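You operate a simulated robot arm through the tools that you are given. There is no shell and no other tool. Be economical: measure what you need, move in short steps, check, and stop when the job is done.

You run a simulated robot arm. Do the job below in one go: nothing can be reset, and whatever is moved stays where it is left.

## Task
Put one of the steel mounts from the top of the spares trolley in the open box.

The check looks at the end state, three seconds after you hand in, the way a careful person would. Anything else that was tipped, shoved, dropped, spilled or broken makes it a failure.

## Robot
A 7-joint arm with a two-finger parallel gripper, fixed in place. Base frame: the origin is at the foot of the arm, x ahead of it, y to its left, z up; the work surface is at about z = 0. Units: cm, rad, N and s.
With the tool pointing down near the work surface it reaches from about 24 to 62 cm from the base axis. Its first joint turns from -1.152 to 1.152 rad. Payload 2.6 kg.
Tool frame: the origin (TCP) lies between the finger pads and is the grasp point; the fingertips stand 3 cm ahead of it; z points along the fingers, y is the line along which they close. Largest opening 9.4 cm; finger width 2.8, thickness 1; the body of the gripper, 5 by 9.6 cm, starts 5.5 cm behind the TCP.
Orientation is that of the tool frame in the base frame, as a unit quaternion [w, x, y, z]. With the fingers straight down and closing along the base's y, the tool's x points along the base's -x, its y along +y and its z along -z.

## Interface
- The arm moves only by the tool send_rows. Its argument "commands" is a list of rows, each a list of 6 numbers: the shift along the tool's x, y, z in cm, then the turn, a rotation vector about the tool's x, y, z in rad. In form: [[tx, ty, tz, ax, ay, az], ...]. A call has 1 to 8 rows; each row shifts and turns the commanded pose from where the row before left it, along the tool's axes as they then stand. "fingers" is the closure, from 0 (fully open) to 1 (shut), set as the call begins (left out, the last holds). Each row takes 0.2 s and may step no farther than 5 cm and 0.15 rad from the row before; otherwise, or with a gripper value out of range, the whole call is refused. Where a pose cannot be reached the arm comes as near as it can. A force on the tool above 40 N (or 10 N above the force at the start of the call, whichever is more), or a blocked arm, ends the call early, and 0.2 s more pass. Each finger travels about 7.2 cm/s and halts on what it meets, pressing with about 41 N; the grip force reading is that of the motor and also rises with nothing between the fingers. The clock runs only during rows and for 0.2 s after the last one: add rows that do not move to give the fingers time. The reply holds the time, the measured pose of the TCP, the force on the tool along the base axes, the opening and the grip force, in the units named above and with some noise, and new pictures: "views" is both (left out), scene, wrist or none.
- Cameras (640 x 400 px; columns grow to the right, rows downward): "scene" is fixed at [2.1, 41.73, 57.26]; the picture's right is [-0.90, -0.43, 0.00], its down [-0.22, 0.46, -0.86] and it looks along [0.37, -0.77, -0.51] (base axes); focal length 359 px, centre (320, 200). "wrist" rides on the gripper at [-3.7, 0, -5.8] in the tool frame; the picture's right is [0.00, -1.00, 0.00], its down [0.97, 0.00, -0.24] and it looks along [0.24, 0.00, 0.97] (tool axes); focal length 218 px, centre (320, 200).
- pixel_to_xyz(camera, pixels): for up to 12 pixels [column, row] of the newest picture of that camera ("zoom" is the newest enlarged one), the place [x, y, z] in the base frame of the surface seen there, good to about 0.3 cm. It takes no simulated time.
- zoom(camera, box): a new picture of the part [left, top, right, bottom] of that camera's present view, enlarged. It takes no simulated time.
- finish_job(): hands the job in; it is judged then, once.

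Work in short steps. Measure before you move; look again where a grasp or a placing could have gone wrong, and mend it. You have 60 turns and 120 pictures in all, those below and enlarged ones among them. Open the gripper and draw the arm clear of the work before you hand the job in, unless the task says otherwise; then end with one line.

The tools are called as a command line: name --pt "numbers of a row" for each row, then --argument value for the rest, lists and objects as JSON in quotes. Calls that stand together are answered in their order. send_rows: Moves the arm, as the interface text tells. Its arguments: {"type":"object","properties":{"commands":{"type":"array"},"fingers":{"type":"number"},"views":{"type":"string","enum":["both","scene","wrist","none"]}},"required":["commands"]} The other tools are called the same way: pixel_to_xyz (camera, pixels) gives the place of the surface under pixels of a picture; zoom (camera, box) takes an enlarged picture of a part of a camera's view; finish_job () hands the job in.

At the start:

```text
clock: 0.0
position: [30.71, -29.58, 34.48]
tcp_rot: [0.001, 0.001, 1.0, -0.001]
force: [-0.7, 0.1, -0.4]
finger_gap: 9.39
finger_force: 0.1
```

scene: 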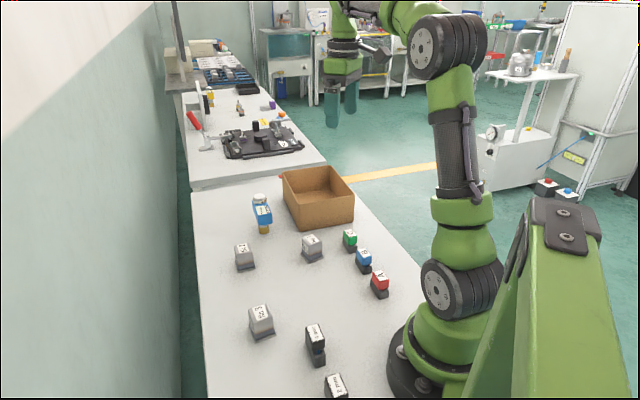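
wrist: 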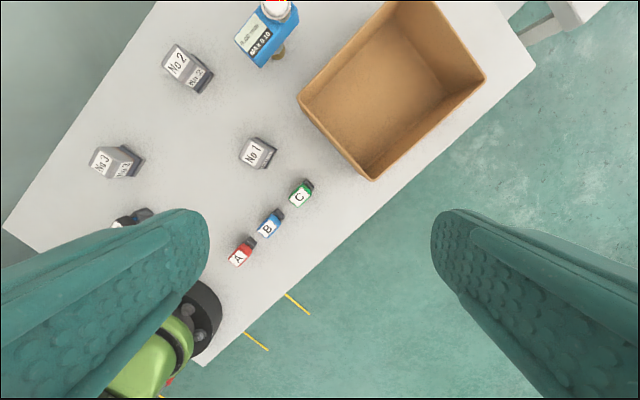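

I see grey, black and coloured items on the near surface, and a white trolley at the upper right (around 520,70). I'll enlarge these areas and measure them before moving.

zoom --camera "scene" --box '[460, 20, 640, 210]'

zoom --camera "scene" --box '[200, 160, 420, 400]'

pixel_to_xyz --camera "scene" --pixels '[[520, 70], [543, 186], [567, 192], [500, 135], [244, 250], [312, 242], [261, 315], [315, 335], [337, 385], [318, 200], [515, 180], [263, 215]]'

```text
2.11 times, centred on (550, 115) of scene
```

zoom: 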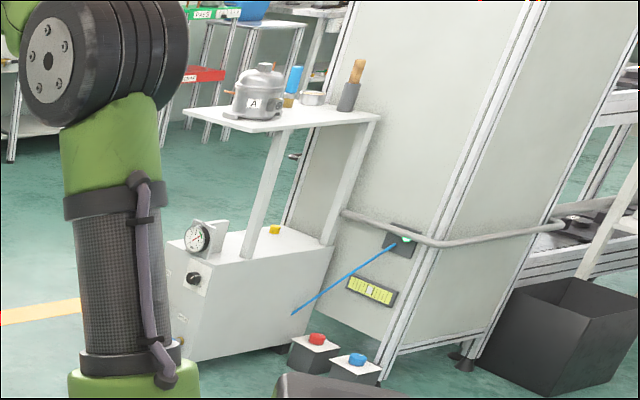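

```text
1.67 times, centred on (310, 280) of scene
```

zoom: 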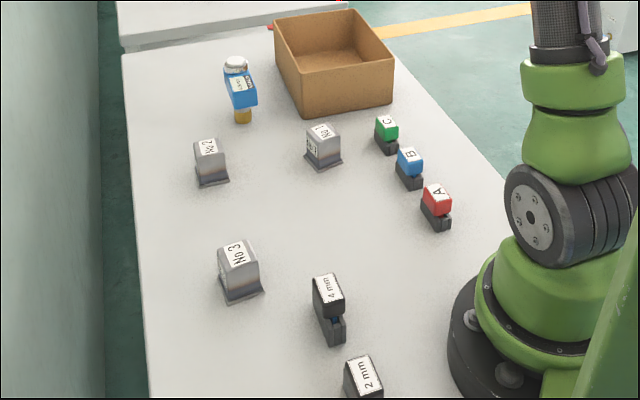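

```text
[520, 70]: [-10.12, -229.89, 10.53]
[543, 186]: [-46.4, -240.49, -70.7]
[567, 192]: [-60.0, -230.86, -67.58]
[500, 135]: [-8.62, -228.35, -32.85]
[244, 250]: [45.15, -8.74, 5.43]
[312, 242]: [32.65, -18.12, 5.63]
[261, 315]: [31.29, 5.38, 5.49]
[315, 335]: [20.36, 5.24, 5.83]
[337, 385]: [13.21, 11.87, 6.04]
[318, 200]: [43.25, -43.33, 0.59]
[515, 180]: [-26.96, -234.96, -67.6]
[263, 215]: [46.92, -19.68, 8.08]
```

The nearby surface holds No 1, No 2 and No 3 grey mounts. I still need to work out which piece of furniture is the "spares trolley", so I'll read the labels and look at the second table and the edges.

zoom --camera "wrist" --box '[80, 0, 340, 270]'

zoom --camera "scene" --box '[150, 20, 330, 190]'

zoom --camera "scene" --box '[220, 180, 360, 270]'

zoom --camera "scene" --box '[220, 270, 400, 400]'

```text
1.48 times, centred on (210, 135) of wrist
```

zoom: 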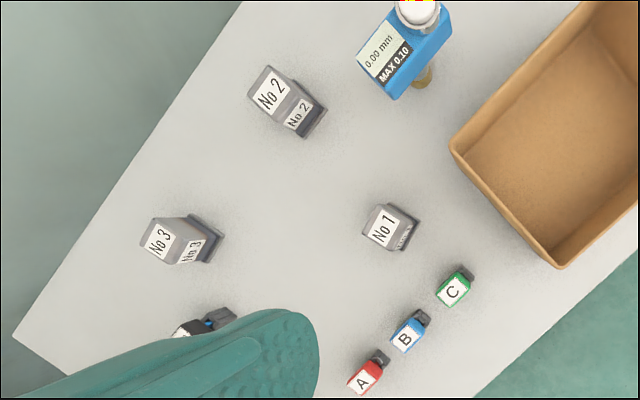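

```text
2.35 times, centred on (240, 105) of scene
```

zoom: 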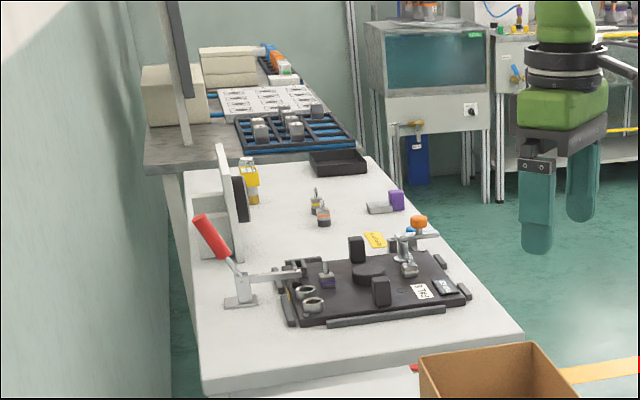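

```text
4.44 times, centred on (290, 225) of scene
```

zoom: 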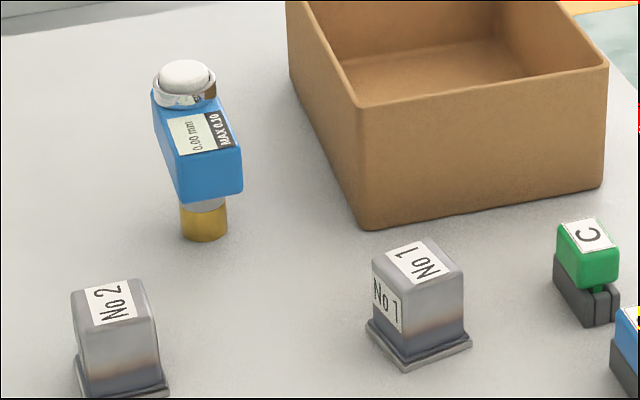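

```text
3.08 times, centred on (310, 335) of scene
```

zoom: 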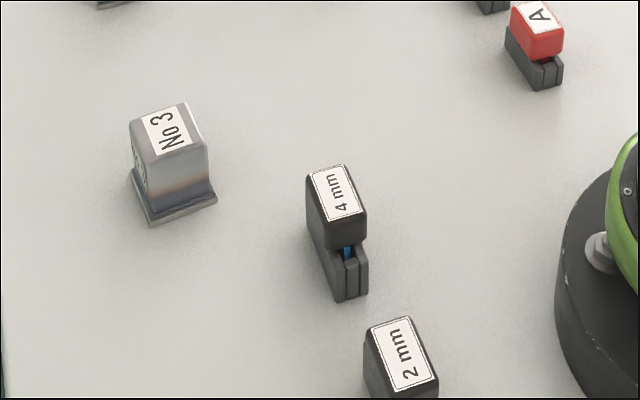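

The mounts No 1–3 look like the candidates, but something could still be out of view on the +y side or under the table. I'll check the edges of the surface with measured points.

pixel_to_xyz --camera "wrist" --pixels '[[10, 225], [155, 8], [530, 72], [205, 362], [20, 150], [480, 250], [112, 158], [187, 68], [258, 152], [390, 80], [490, 75], [370, 178]]'

pixel_to_xyz --camera "scene" --pixels '[[195, 190], [205, 395], [285, 170], [354, 197], [300, 228], [325, 166], [250, 170], [400, 20], [345, 100], [230, 170], [312, 255], [328, 162]]'

```text
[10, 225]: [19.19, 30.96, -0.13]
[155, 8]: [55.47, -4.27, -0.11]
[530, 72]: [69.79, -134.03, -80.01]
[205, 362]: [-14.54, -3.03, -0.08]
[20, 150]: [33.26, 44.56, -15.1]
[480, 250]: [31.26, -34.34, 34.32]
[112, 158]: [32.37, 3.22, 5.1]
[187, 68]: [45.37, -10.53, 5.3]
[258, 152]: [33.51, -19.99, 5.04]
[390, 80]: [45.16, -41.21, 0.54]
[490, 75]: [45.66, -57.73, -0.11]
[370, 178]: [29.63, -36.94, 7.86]
```

```text
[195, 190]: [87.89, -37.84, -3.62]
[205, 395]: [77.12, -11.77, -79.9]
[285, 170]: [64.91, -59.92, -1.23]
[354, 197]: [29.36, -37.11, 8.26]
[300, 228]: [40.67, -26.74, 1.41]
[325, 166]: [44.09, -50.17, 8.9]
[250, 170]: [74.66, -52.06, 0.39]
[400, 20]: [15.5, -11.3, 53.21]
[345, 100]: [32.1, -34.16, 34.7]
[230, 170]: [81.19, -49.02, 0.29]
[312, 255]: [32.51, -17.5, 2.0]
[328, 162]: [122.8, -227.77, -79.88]
```

The surface is one table with a corner near (19,31). I'll sweep the hand towards +y at this height, well above everything, to see whether there is another trolley there.

send_rows --pt "0 5 0 0 0 0" --pt "0 5 0 0 0 0" --pt "0 5 0 0 0 0" --pt "0 5 0 0 0 0" --pt "0 5 0 0 0 0" --pt "0 5 0 0 0 0" --pt "0 5 0 0 0 0" --pt "0 5 0 0 0 0" --fingers 0

```text
clock: 1.8
position: [30.69, 10.61, 34.5]
tcp_rot: [0.0, 0.0, 1.0, 0.0]
force: [0.5, 0.7, 0.3]
finger_gap: 9.41
finger_force: 0.1
```

scene: 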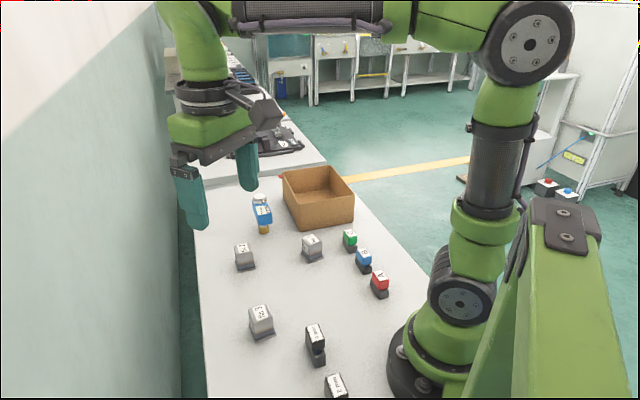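
wrist: 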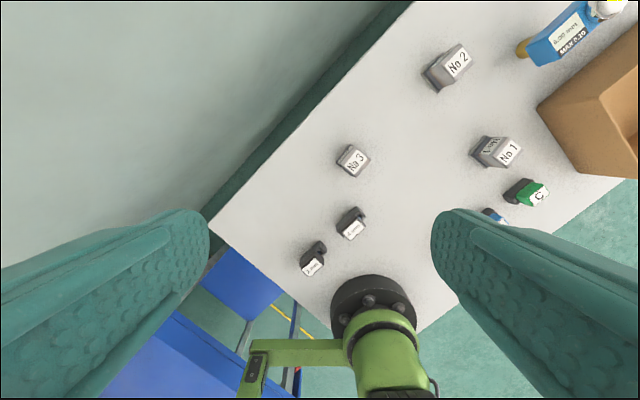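

Only a blue object lies past the corner (around 240,290 in the wrist view). I'll enlarge it and No 1, and measure No 1.

zoom --camera "wrist" --box '[100, 200, 340, 400]'

zoom --camera "wrist" --box '[400, 0, 640, 220]'

zoom --camera "scene" --box '[280, 215, 350, 275]'

pixel_to_xyz --camera "wrist" --pixels '[[240, 290], [150, 360], [350, 160], [508, 152], [490, 150], [475, 152]]'

```text
2.00 times, centred on (220, 300) of wrist
```

zoom: 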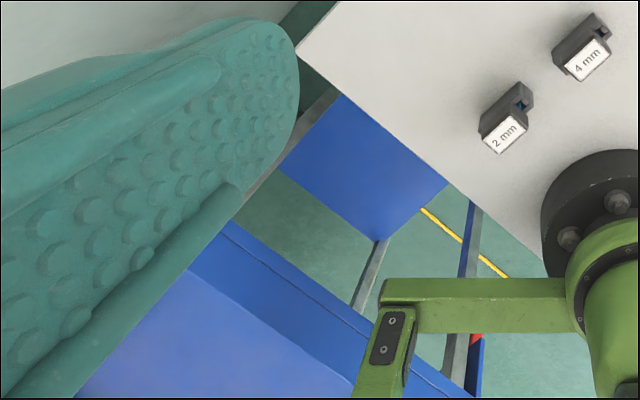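

```text
1.82 times, centred on (520, 110) of wrist
```

zoom: 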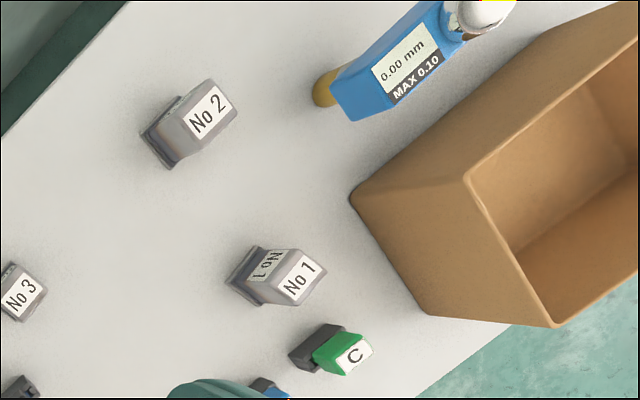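

```text
6.67 times, centred on (315, 245) of scene
```

zoom: 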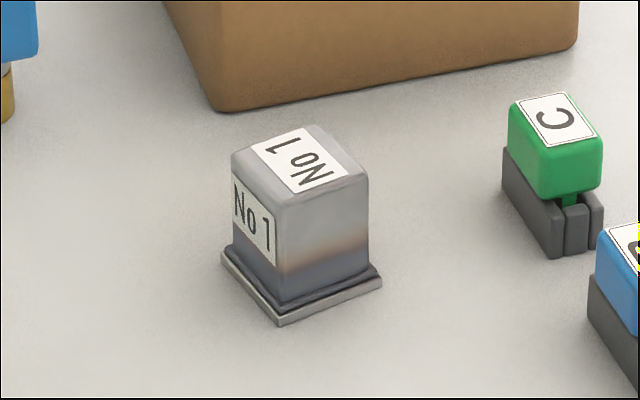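

```text
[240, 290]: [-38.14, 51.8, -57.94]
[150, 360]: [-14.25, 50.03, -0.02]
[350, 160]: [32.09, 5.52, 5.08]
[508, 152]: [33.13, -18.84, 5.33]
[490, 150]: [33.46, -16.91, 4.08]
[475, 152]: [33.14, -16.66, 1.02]
```

The blue thing at wrist (150,360) is a surface at z≈0, so it may be the spares trolley. I'll move towards it and turn the hand to see its top.

send_rows --pt "1.5 5 0 0 0 0" --pt "1.5 5 0 0 0 0" --pt "1.5 5 0 0 0 0" --pt "1.5 4 0 0 0 0" --pt "0 0 0 0 0 -0.15" --pt "0 0 0 0 0 -0.15" --pt "0 0 0 0 0 -0.15" --pt "0 0 0 0 0 -0.15" --views "none"

send_rows --pt "0 0 0 0 0 -0.15" --pt "0 0 0 0 0 -0.15" --pt "0 0 0 0 0 -0.15" --pt "0 0 0 0 0 -0.15" --pt "0 0 0 0 0 -0.15" --pt "0 0 0 0 0 -0.15"

```text
refused: row 1 steps farther than a row can; nothing moved
```

```text
clock: 3.2
position: [30.84, 10.32, 34.35]
tcp_rot: [0.0, -0.436, 0.9, 0.0]
force: [0.2, -0.4, 0.2]
finger_gap: 9.42
finger_force: 0.1
```

scene: 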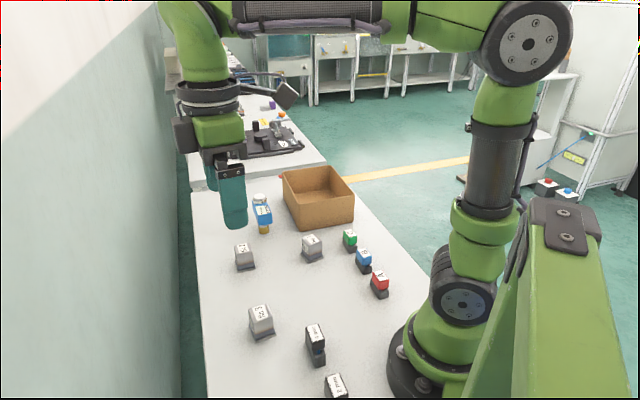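
wrist: 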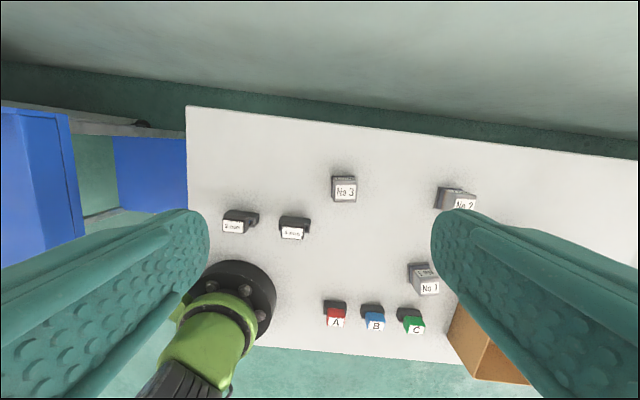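

Turned; the blue object starts at the left (40,180) and its top isn't visible yet. I'll move along the table towards it and turn further.

send_rows --pt "-1.7 4.1 0 0 0 0" --pt "-1.7 4.1 0 0 0 0" --pt "-1.7 4.1 0 0 0 0" --pt "-1.7 4.1 0 0 0 0" --pt "0 0 0 0 0 -0.15" --pt "0 0 0 0 0 -0.15" --pt "0 0 0 0 0 -0.15" --pt "0 0 0 0 0 -0.15" --views "wrist"

```text
clock: 5.0
position: [22.11, 25.88, 34.32]
tcp_rot: [0.0, -0.683, 0.731, 0.0]
force: [0.1, 0.2, 1.3]
finger_gap: 9.42
finger_force: 0.2
```

wrist: 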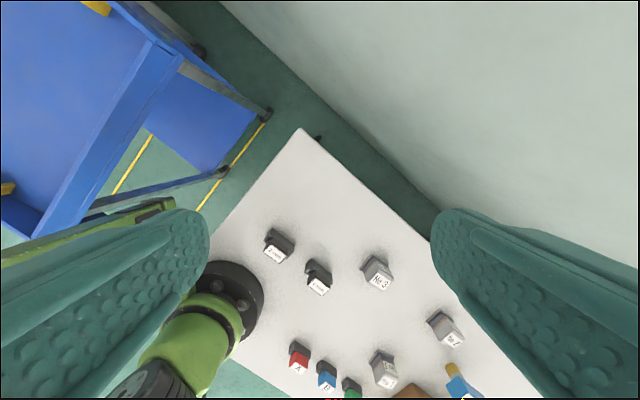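

That's a blue trolley on casters at the upper left, with yellow items at (95,5) and (5,188). I'll turn and tilt the hand to see the whole of its top.

send_rows --pt "0 0 0 0 0 -0.15" --pt "0 0 0 0 0 -0.15" --pt "0 0 0 0 0 -0.15" --pt "0 0 0 0 0 -0.15" --pt "0 0 0 0 -0.15 0" --pt "0 0 0 0 -0.15 0" --pt "0 0 0 0 -0.15 0" --views "wrist"

```text
clock: 6.6
position: [22.19, 26.04, 34.36]
tcp_rot: [-0.112, 0.845, -0.485, -0.194]
force: [-0.8, -0.3, 0.3]
finger_gap: 9.39
finger_force: 0.0
```

wrist: 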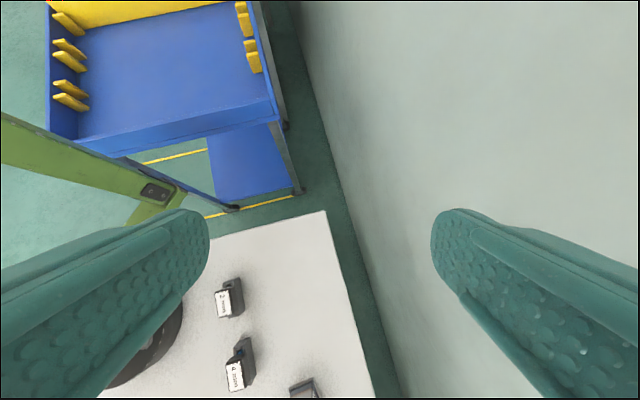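

The blue trolley looks empty apart from yellow holders. I'll check where it stands, and zoom in.

pixel_to_xyz --camera "wrist" --pixels '[[160, 60], [150, 5], [70, 48], [180, 125], [325, 213], [270, 360], [240, 165], [255, 105]]'

zoom --camera "wrist" --box '[20, 0, 320, 200]'

```text
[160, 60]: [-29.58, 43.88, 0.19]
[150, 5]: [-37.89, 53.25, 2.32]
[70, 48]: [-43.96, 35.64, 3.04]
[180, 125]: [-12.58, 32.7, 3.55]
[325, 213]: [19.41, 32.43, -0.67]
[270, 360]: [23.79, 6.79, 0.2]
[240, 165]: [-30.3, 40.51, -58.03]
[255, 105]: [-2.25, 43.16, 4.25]
```

```text
2.00 times, centred on (170, 100) of wrist
```

zoom: 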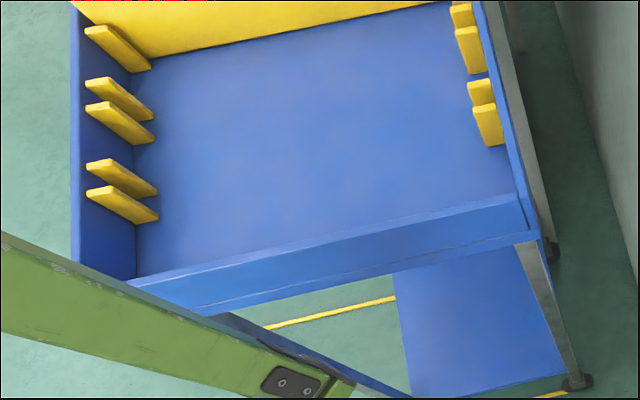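

The blue trolley is empty and out of reach, and the arm's own table carries the only steel mounts, so I take it as the trolley top. No 1 is closest to the box. I'll undo the tilt and turn back before moving above No 1.

send_rows --pt "0 0 0 0 0.15 0" --pt "0 0 0 0 0.15 0" --pt "0 0 0 0 0.15 0" --pt "0 0 0 0 0 0.15" --pt "0 0 0 0 0 0.15" --pt "0 0 0 0 0 0.15" --pt "0 0 0 0 0 0.15" --pt "0 0 0 0 0 0.15" --views "none"

send_rows --pt "0 0 0 0 0 0.15" --pt "0 0 0 0 0 0.15" --pt "0 0 0 0 0 0.15" --pt "0 0 0 0 0 0.15" --views "none"

```text
clock: 8.4
position: [22.24, 25.99, 34.42]
tcp_rot: [0.0, -0.624, 0.781, 0.0]
force: [-0.4, -0.2, 0.7]
finger_gap: 9.41
finger_force: 0.0
```

```text
clock: 9.4
position: [22.13, 26.04, 34.44]
tcp_rot: [0.0, -0.365, 0.931, 0.0]
force: [-0.1, -0.5, -0.3]
finger_gap: 9.38
finger_force: 0.0
```

Now at yaw 0.75, I'll translate along a straight line at z 34 to above No 1 (32.5,-18).

send_rows --pt "2.24 -3.93 0 0 0 0" --pt "2.24 -3.93 0 0 0 0" --pt "2.24 -3.93 0 0 0 0" --pt "2.24 -3.93 0 0 0 0" --pt "2.24 -3.93 0 0 0 0" --pt "2.24 -3.93 0 0 0 0" --pt "2.24 -3.93 0 0 0 0" --pt "2.24 -3.93 0 0 0 0" --views "none"

send_rows --pt "2.24 -3.93 0 0 0 0" --pt "2.24 -3.93 0 0 0 0" --pt "0 0 5 0 0 0" --pt "0 0 5 0 0 0"

```text
clock: 11.2
position: [30.47, -9.47, 34.4]
tcp_rot: [0.0, -0.367, 0.93, 0.001]
force: [-0.2, 0.5, -0.5]
finger_gap: 9.4
finger_force: 0.1
```

```text
clock: 12.2
position: [32.57, -18.26, 24.38]
tcp_rot: [0.0, -0.365, 0.931, -0.001]
force: [-0.4, 0.3, 0.3]
finger_gap: 9.37
finger_force: 0.1
```

scene: 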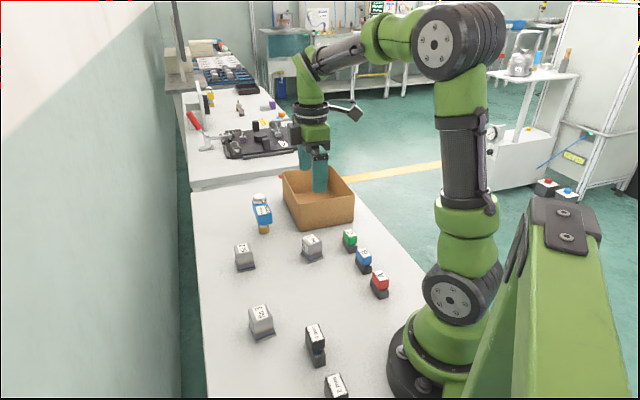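
wrist: 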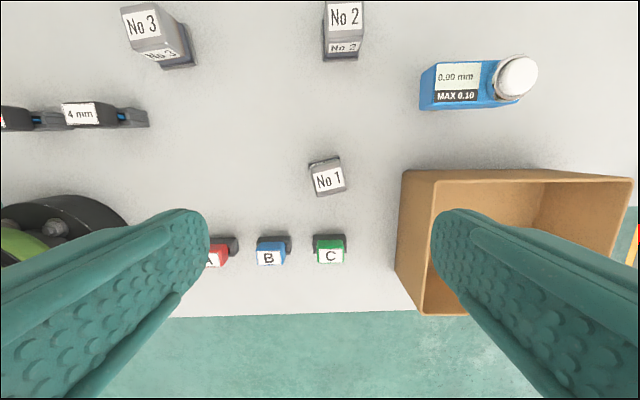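

No 1 sits at wrist (327,178), turned about 10° from the hand. I'll measure its top corners and base, block C and the box rim.

zoom --camera "wrist" --box '[280, 130, 380, 280]'

pixel_to_xyz --camera "wrist" --pixels '[[327, 180], [330, 248], [404, 180], [405, 172], [425, 314], [500, 240], [550, 200], [437, 184], [628, 181], [316, 240], [345, 240], [500, 174]]'

```text
2.67 times, centred on (330, 205) of wrist
```

zoom: 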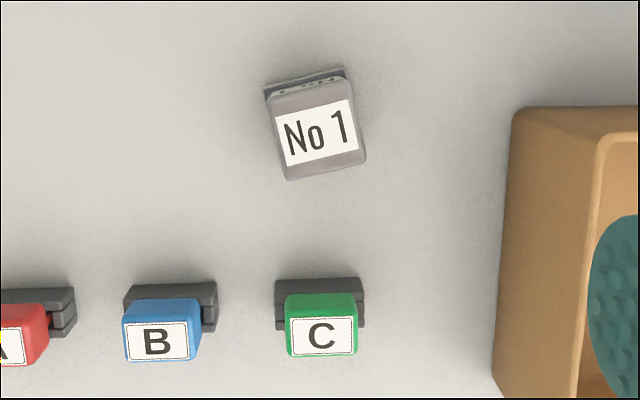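

```text
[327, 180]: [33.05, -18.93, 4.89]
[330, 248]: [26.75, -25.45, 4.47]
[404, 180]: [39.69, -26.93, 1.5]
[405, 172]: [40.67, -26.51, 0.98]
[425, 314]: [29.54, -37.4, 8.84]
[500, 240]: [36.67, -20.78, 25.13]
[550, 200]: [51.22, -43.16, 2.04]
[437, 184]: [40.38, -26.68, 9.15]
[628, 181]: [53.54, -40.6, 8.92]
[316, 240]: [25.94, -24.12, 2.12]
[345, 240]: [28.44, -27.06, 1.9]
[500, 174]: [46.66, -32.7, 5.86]
```

I'll measure the corners of No 1's top in the zoom to get its angle and centre.

pixel_to_xyz --camera "zoom" --pixels '[[272, 103], [347, 88], [361, 155], [290, 173], [316, 132], [268, 85], [344, 70], [290, 300], [355, 300], [290, 350], [355, 350]]'

```text
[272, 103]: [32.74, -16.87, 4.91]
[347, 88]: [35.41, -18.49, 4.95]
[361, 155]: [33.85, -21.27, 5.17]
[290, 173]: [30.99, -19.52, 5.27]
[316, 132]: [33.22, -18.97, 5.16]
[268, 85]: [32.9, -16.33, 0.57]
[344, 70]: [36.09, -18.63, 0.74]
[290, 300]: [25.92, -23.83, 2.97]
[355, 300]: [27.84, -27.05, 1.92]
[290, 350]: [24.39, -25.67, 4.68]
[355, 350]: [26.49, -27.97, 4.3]
```

No 1's top centre is about (33.25,-19.04) with top z≈5.2 and its edge about 0.26 rad from the hand. I'll turn, centre, and descend to z≈12 to check.

send_rows --pt "0 0 0 0 0 -0.13" --pt "0 0 0 0 0 -0.13" --pt "0.3 -0.99 0 0 0 0" --pt "0 0 4 0 0 0" --pt "0 0 4 0 0 0" --pt "0 0 3 0 0 0" --pt "0 0 0 0 0 0" --views "both"

```text
clock: 13.8
position: [33.42, -18.82, 13.52]
tcp_rot: [0.0, -0.484, 0.875, 0.0]
force: [0.3, -0.8, 0.0]
finger_gap: 9.39
finger_force: 0.1
```

scene: 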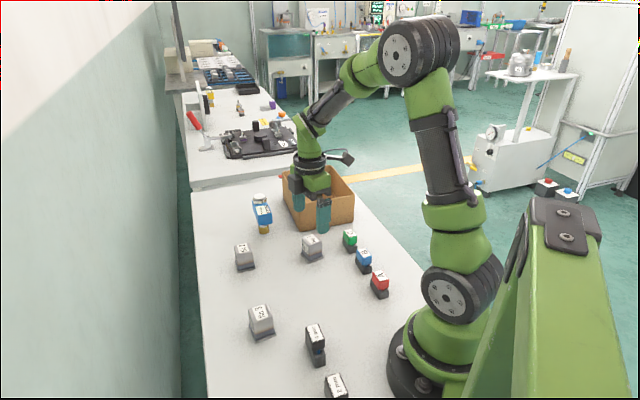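
wrist: 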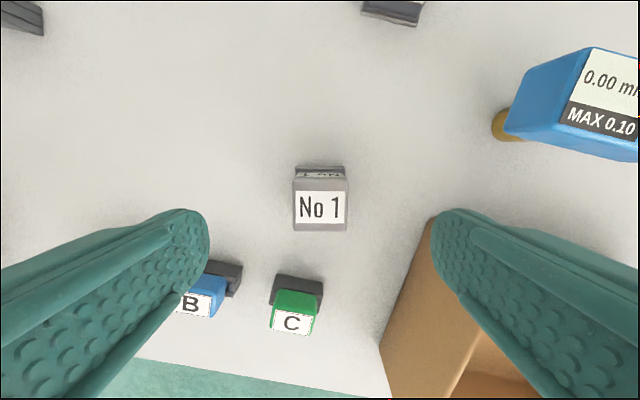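

The hand is aligned with No 1 (columns 293–348, centred on 320). I'll check its centre along the tool x and B's position relative to the left finger.

pixel_to_xyz --camera "wrist" --pixels '[[297, 183], [345, 183], [297, 226], [345, 226], [238, 265], [225, 268], [272, 303], [280, 276], [320, 168], [205, 290]]'

```text
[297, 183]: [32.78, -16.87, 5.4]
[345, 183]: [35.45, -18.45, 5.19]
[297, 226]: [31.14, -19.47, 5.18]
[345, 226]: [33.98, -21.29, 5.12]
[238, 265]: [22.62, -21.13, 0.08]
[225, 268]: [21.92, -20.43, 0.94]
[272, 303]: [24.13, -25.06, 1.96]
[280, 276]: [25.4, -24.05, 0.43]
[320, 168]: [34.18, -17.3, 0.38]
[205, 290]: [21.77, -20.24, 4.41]
```

Centre is (33.34,-19.02) and both finger paths are clear. I'll nudge 0.2 cm, descend to z≈4.4, then close.

send_rows --pt "0.2 -0.04 3 0 0 0" --pt "0 0 3 0 0 0" --pt "0 0 2 0 0 0" --pt "0 0 1.1 0 0 0" --pt "0 0 0 0 0 0" --views "wrist"

send_rows --pt "0 0 0 0 0 0" --pt "0 0 0 0 0 0" --pt "0 0 0 0 0 0" --pt "0 0 0 0 0 0" --pt "0 0 0 0 0 0" --fingers 1 --views "both"

```text
clock: 15.0
position: [33.1, -19.24, 4.27]
tcp_rot: [0.0, -0.484, 0.875, 0.0]
force: [-0.1, 0.4, 0.2]
finger_gap: 9.41
finger_force: 0.0
```

wrist: 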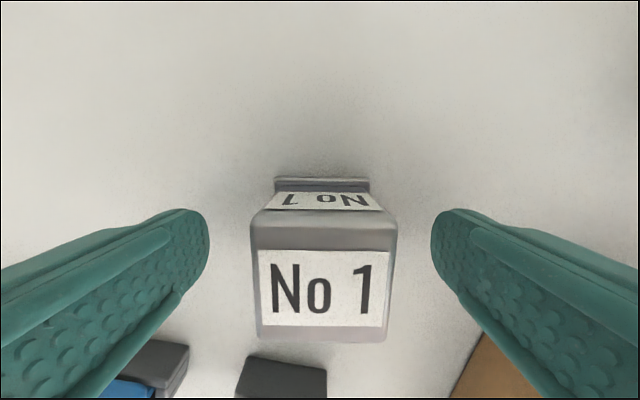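

```text
clock: 16.2
position: [33.16, -19.12, 4.41]
tcp_rot: [0.0, -0.484, 0.875, 0.0]
force: [0.4, -0.3, 0.3]
finger_gap: 4.18
finger_force: 40.2
```

scene: 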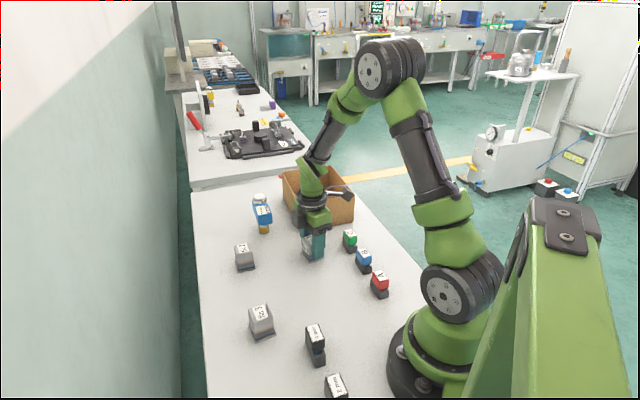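
wrist: 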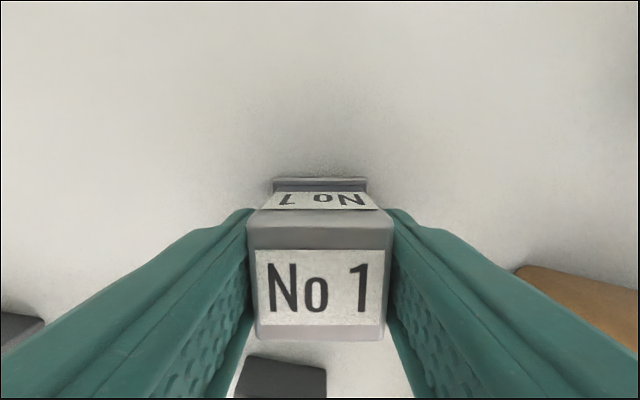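

Gap 4.18 with 40 N: it's gripped. I'll lift slowly in small steps and watch the force.

send_rows --pt "0 0 -0.5 0 0 0" --pt "0 0 -0.5 0 0 0" --pt "0 0 -1 0 0 0" --pt "0 0 0 0 0 0" --views "both"

```text
clock: 17.2
position: [33.18, -19.14, 6.24]
tcp_rot: [0.0, -0.484, 0.875, 0.0]
force: [-0.1, -0.1, -2.2]
finger_gap: 4.24
finger_force: 40.9
```

scene: 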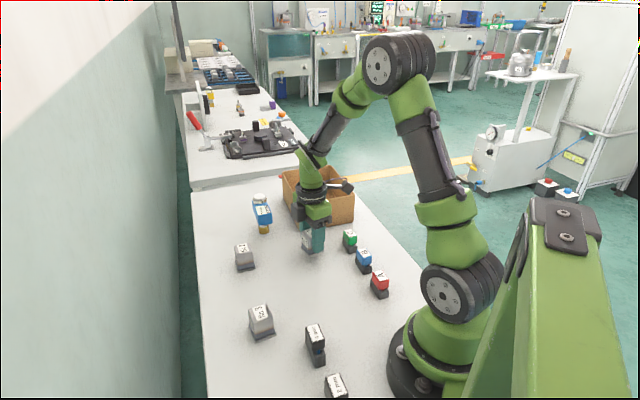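
wrist: 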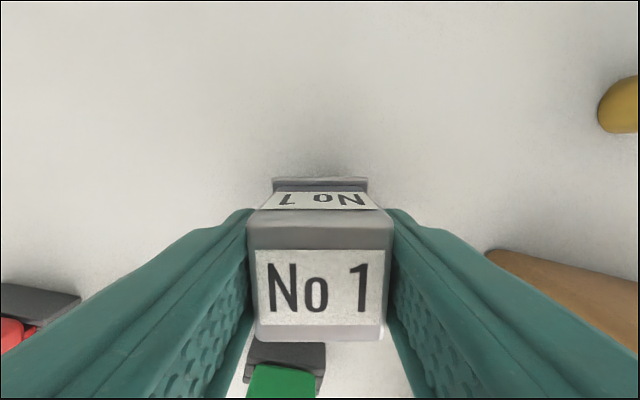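

Mount lifted (about 2 N), gap steady. I'll raise to z≈20 and turn back to line up with the box, then go over its middle, about (41,-38.5).

send_rows --pt "0 0 -3 0 0 0" --pt "0 0 -3.5 0 0 0" --pt "0 0 -3.5 0 0 0" --pt "0 0 -3.5 0 0 0" --pt "0 0 0 0 0 0.13" --pt "0 0 0 0 0 0.13" --views "none"

send_rows --pt "1.52 -3.9 0 0 0 0" --pt "1.52 -3.9 0 0 0 0" --pt "1.52 -3.9 0 0 0 0" --pt "1.52 -3.9 0 0 0 0" --pt "1.52 -3.9 0 0 0 0" --pt "0 0 0 0 0 0" --views "both"

```text
clock: 18.6
position: [33.14, -19.05, 19.9]
tcp_rot: [0.0, -0.365, 0.931, 0.0]
force: [0.2, -0.2, -2.8]
finger_gap: 4.2
finger_force: 41.0
```

```text
clock: 20.0
position: [40.86, -38.77, 19.79]
tcp_rot: [-0.001, -0.367, 0.93, 0.001]
force: [-0.3, 0.4, -3.1]
finger_gap: 4.21
finger_force: 40.4
```

scene: 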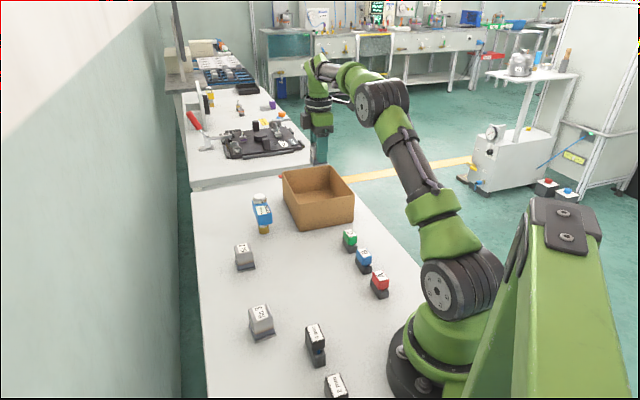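
wrist: 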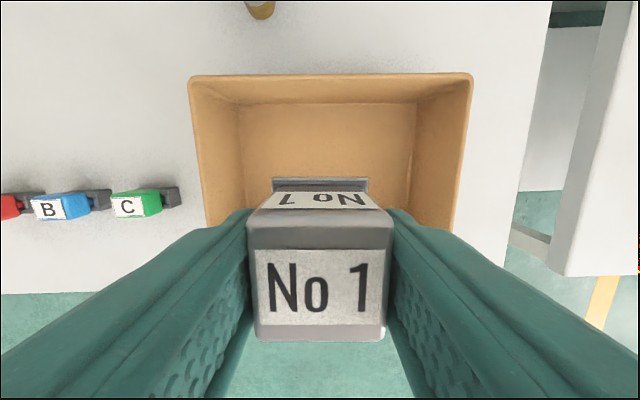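

The box is below; I'll measure its rim (rows 75–85) and floor to confirm the centre.

pixel_to_xyz --camera "wrist" --pixels '[[190, 78], [470, 76], [330, 74], [200, 180], [458, 200], [330, 140], [330, 100]]'

pixel_to_xyz --camera "scene" --pixels '[[283, 173], [301, 203], [353, 196], [327, 168], [315, 192], [330, 197]]'

```text
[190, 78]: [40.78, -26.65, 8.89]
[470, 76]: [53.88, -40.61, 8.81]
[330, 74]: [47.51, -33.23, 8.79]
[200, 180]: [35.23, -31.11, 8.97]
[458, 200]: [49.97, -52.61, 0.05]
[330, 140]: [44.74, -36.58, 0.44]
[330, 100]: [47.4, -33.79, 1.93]
```

```text
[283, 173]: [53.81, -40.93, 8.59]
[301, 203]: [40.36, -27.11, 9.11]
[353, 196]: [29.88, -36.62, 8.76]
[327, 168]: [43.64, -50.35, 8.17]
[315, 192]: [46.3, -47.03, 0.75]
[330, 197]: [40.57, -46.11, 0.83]
```

Box centre is about (41.9,-38.7), floor ≈0.6. I'll shift slightly and descend to z≈5.6, then look.

send_rows --pt "-0.6 -0.55 0 0 0 0" --pt "0 0 4 0 0 0" --pt "0 0 4 0 0 0" --pt "0 0 3.5 0 0 0" --pt "0 0 2 0 0 0" --pt "0 0 0.7 0 0 0" --pt "0 0 0 0 0 0" --views "both"

```text
clock: 21.6
position: [41.64, -38.57, 5.48]
tcp_rot: [0.001, -0.366, 0.931, 0.0]
force: [-0.8, -0.3, -1.8]
finger_gap: 4.21
finger_force: 41.2
```

scene: 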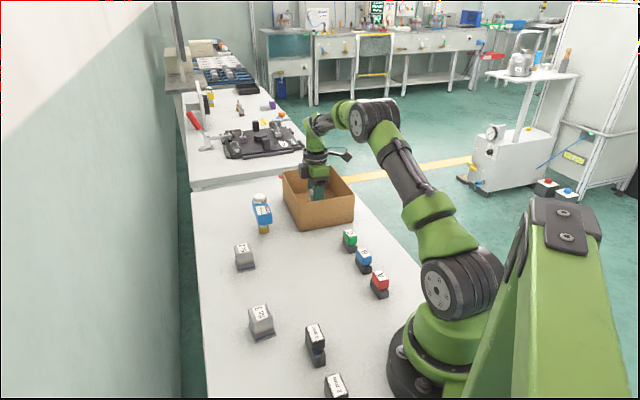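
wrist: 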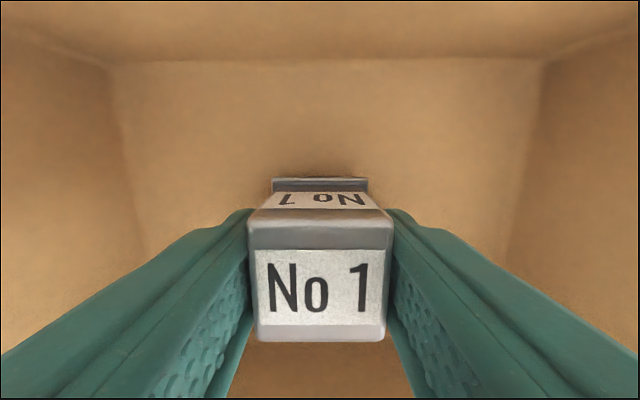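

Inside the box with clear walls all round. I'll lower in 0.2 cm steps until contact shows.

send_rows --pt "0 0 0.2 0 0 0" --pt "0 0 0.2 0 0 0" --pt "0 0 0.15 0 0 0" --pt "0 0 0 0 0 0" --views "none"

```text
clock: 22.6
position: [41.69, -38.53, 4.91]
tcp_rot: [0.0, -0.365, 0.931, 0.001]
force: [0.7, -1.0, -2.5]
finger_gap: 4.21
finger_force: 41.0
```

No contact yet (-2.5 N is just the weight), so a little further.

send_rows --pt "0 0 0.1 0 0 0" --pt "0 0 0.1 0 0 0" --pt "0 0 0.1 0 0 0" --pt "0 0 0 0 0 0" --views "none"

```text
clock: 23.6
position: [41.69, -38.45, 4.83]
tcp_rot: [0.0, -0.366, 0.931, 0.0]
force: [-2.5, 2.2, 8.6]
finger_gap: 4.21
finger_force: 40.8
```

Contact (8.6 N up). I'll open the fingers partway and wait.

send_rows --pt "0 0 0 0 0 0" --pt "0 0 0 0 0 0" --pt "0 0 0 0 0 0" --fingers 0.2 --views "wrist"

```text
clock: 24.4
position: [41.58, -38.5, 4.76]
tcp_rot: [0.0, -0.366, 0.93, 0.0]
force: [0.4, 0.3, -0.2]
finger_gap: 7.53
finger_force: 0.1
```

wrist: 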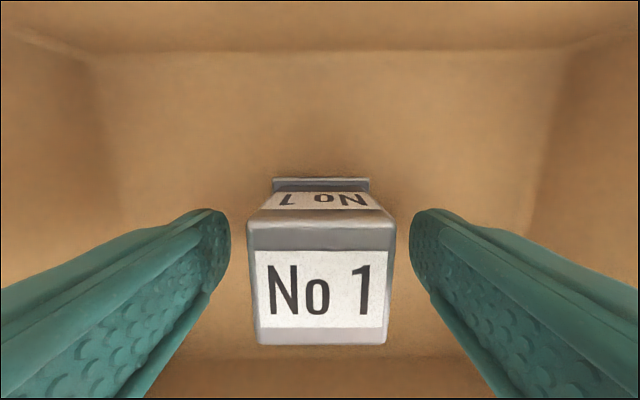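

The mount stands upright and free. I'll draw straight up.

send_rows --pt "0 0 -2 0 0 0" --pt "0 0 -4 0 0 0" --pt "0 0 -4.5 0 0 0" --pt "0 0 -4.5 0 0 0" --pt "0 0 -4.5 0 0 0" --pt "0 0 -4.5 0 0 0" --pt "0 0 0 0 0 0" --views "both"

send_rows --pt "4 2 0 0 0 0" --pt "4 2 0 0 0 0" --pt "0 0 0 0 0 0" --fingers 0 --views "both"

```text
clock: 26.0
position: [41.54, -38.53, 27.55]
tcp_rot: [0.0, -0.367, 0.93, 0.0]
force: [-0.1, 0.5, -0.1]
finger_gap: 7.49
finger_force: 0.1
out of reach, approached as far as the arm can: row 6
```

scene: 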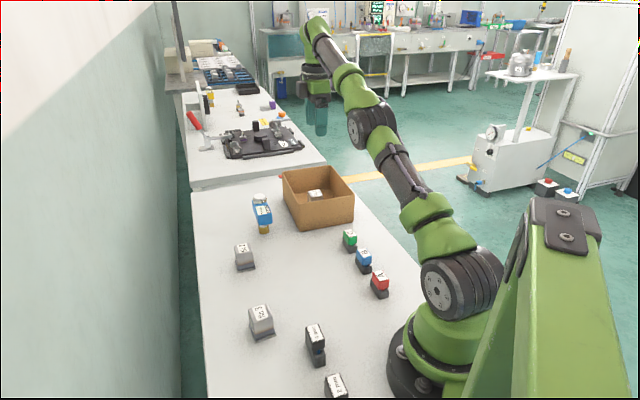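
wrist: 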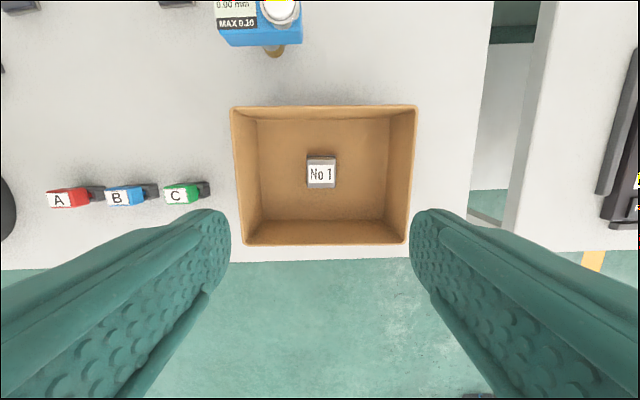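

```text
clock: 26.8
position: [32.7, -40.94, 27.63]
tcp_rot: [0.0, -0.366, 0.93, 0.001]
force: [0.0, 0.7, 0.6]
finger_gap: 9.38
finger_force: 0.1
```

scene: 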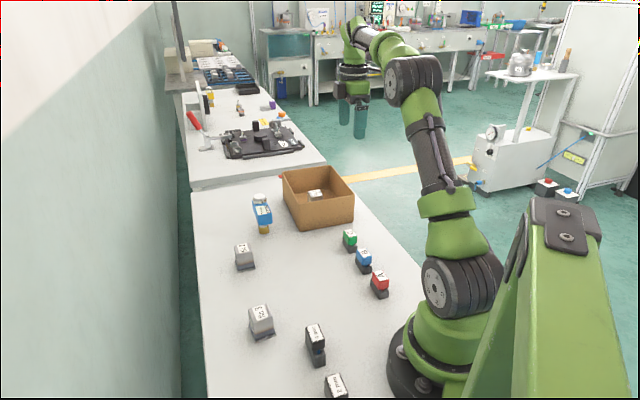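
wrist: 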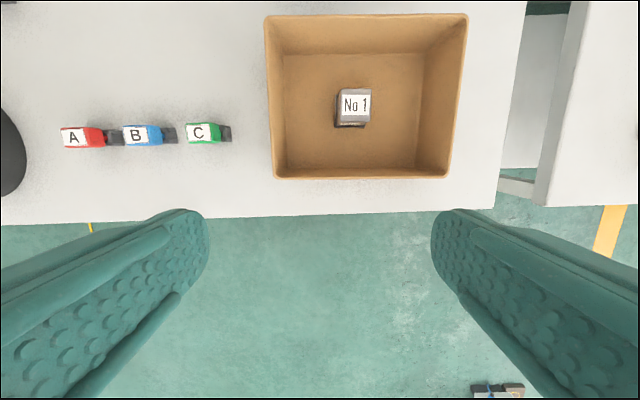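

No 1 stands upright in the box at wrist (353,107), everything else is where it was, and the arm is clear with the gripper open. I'll hand in.

finish_job

```text
The job is handed in.
```

Steel mount No 1 is standing upright in the open box, nothing else was moved, and the arm is clear with its gripper open; nothing in view was labelled "spares trolley", so I took the arm's own table, which held the only steel mounts I could find, to be it.
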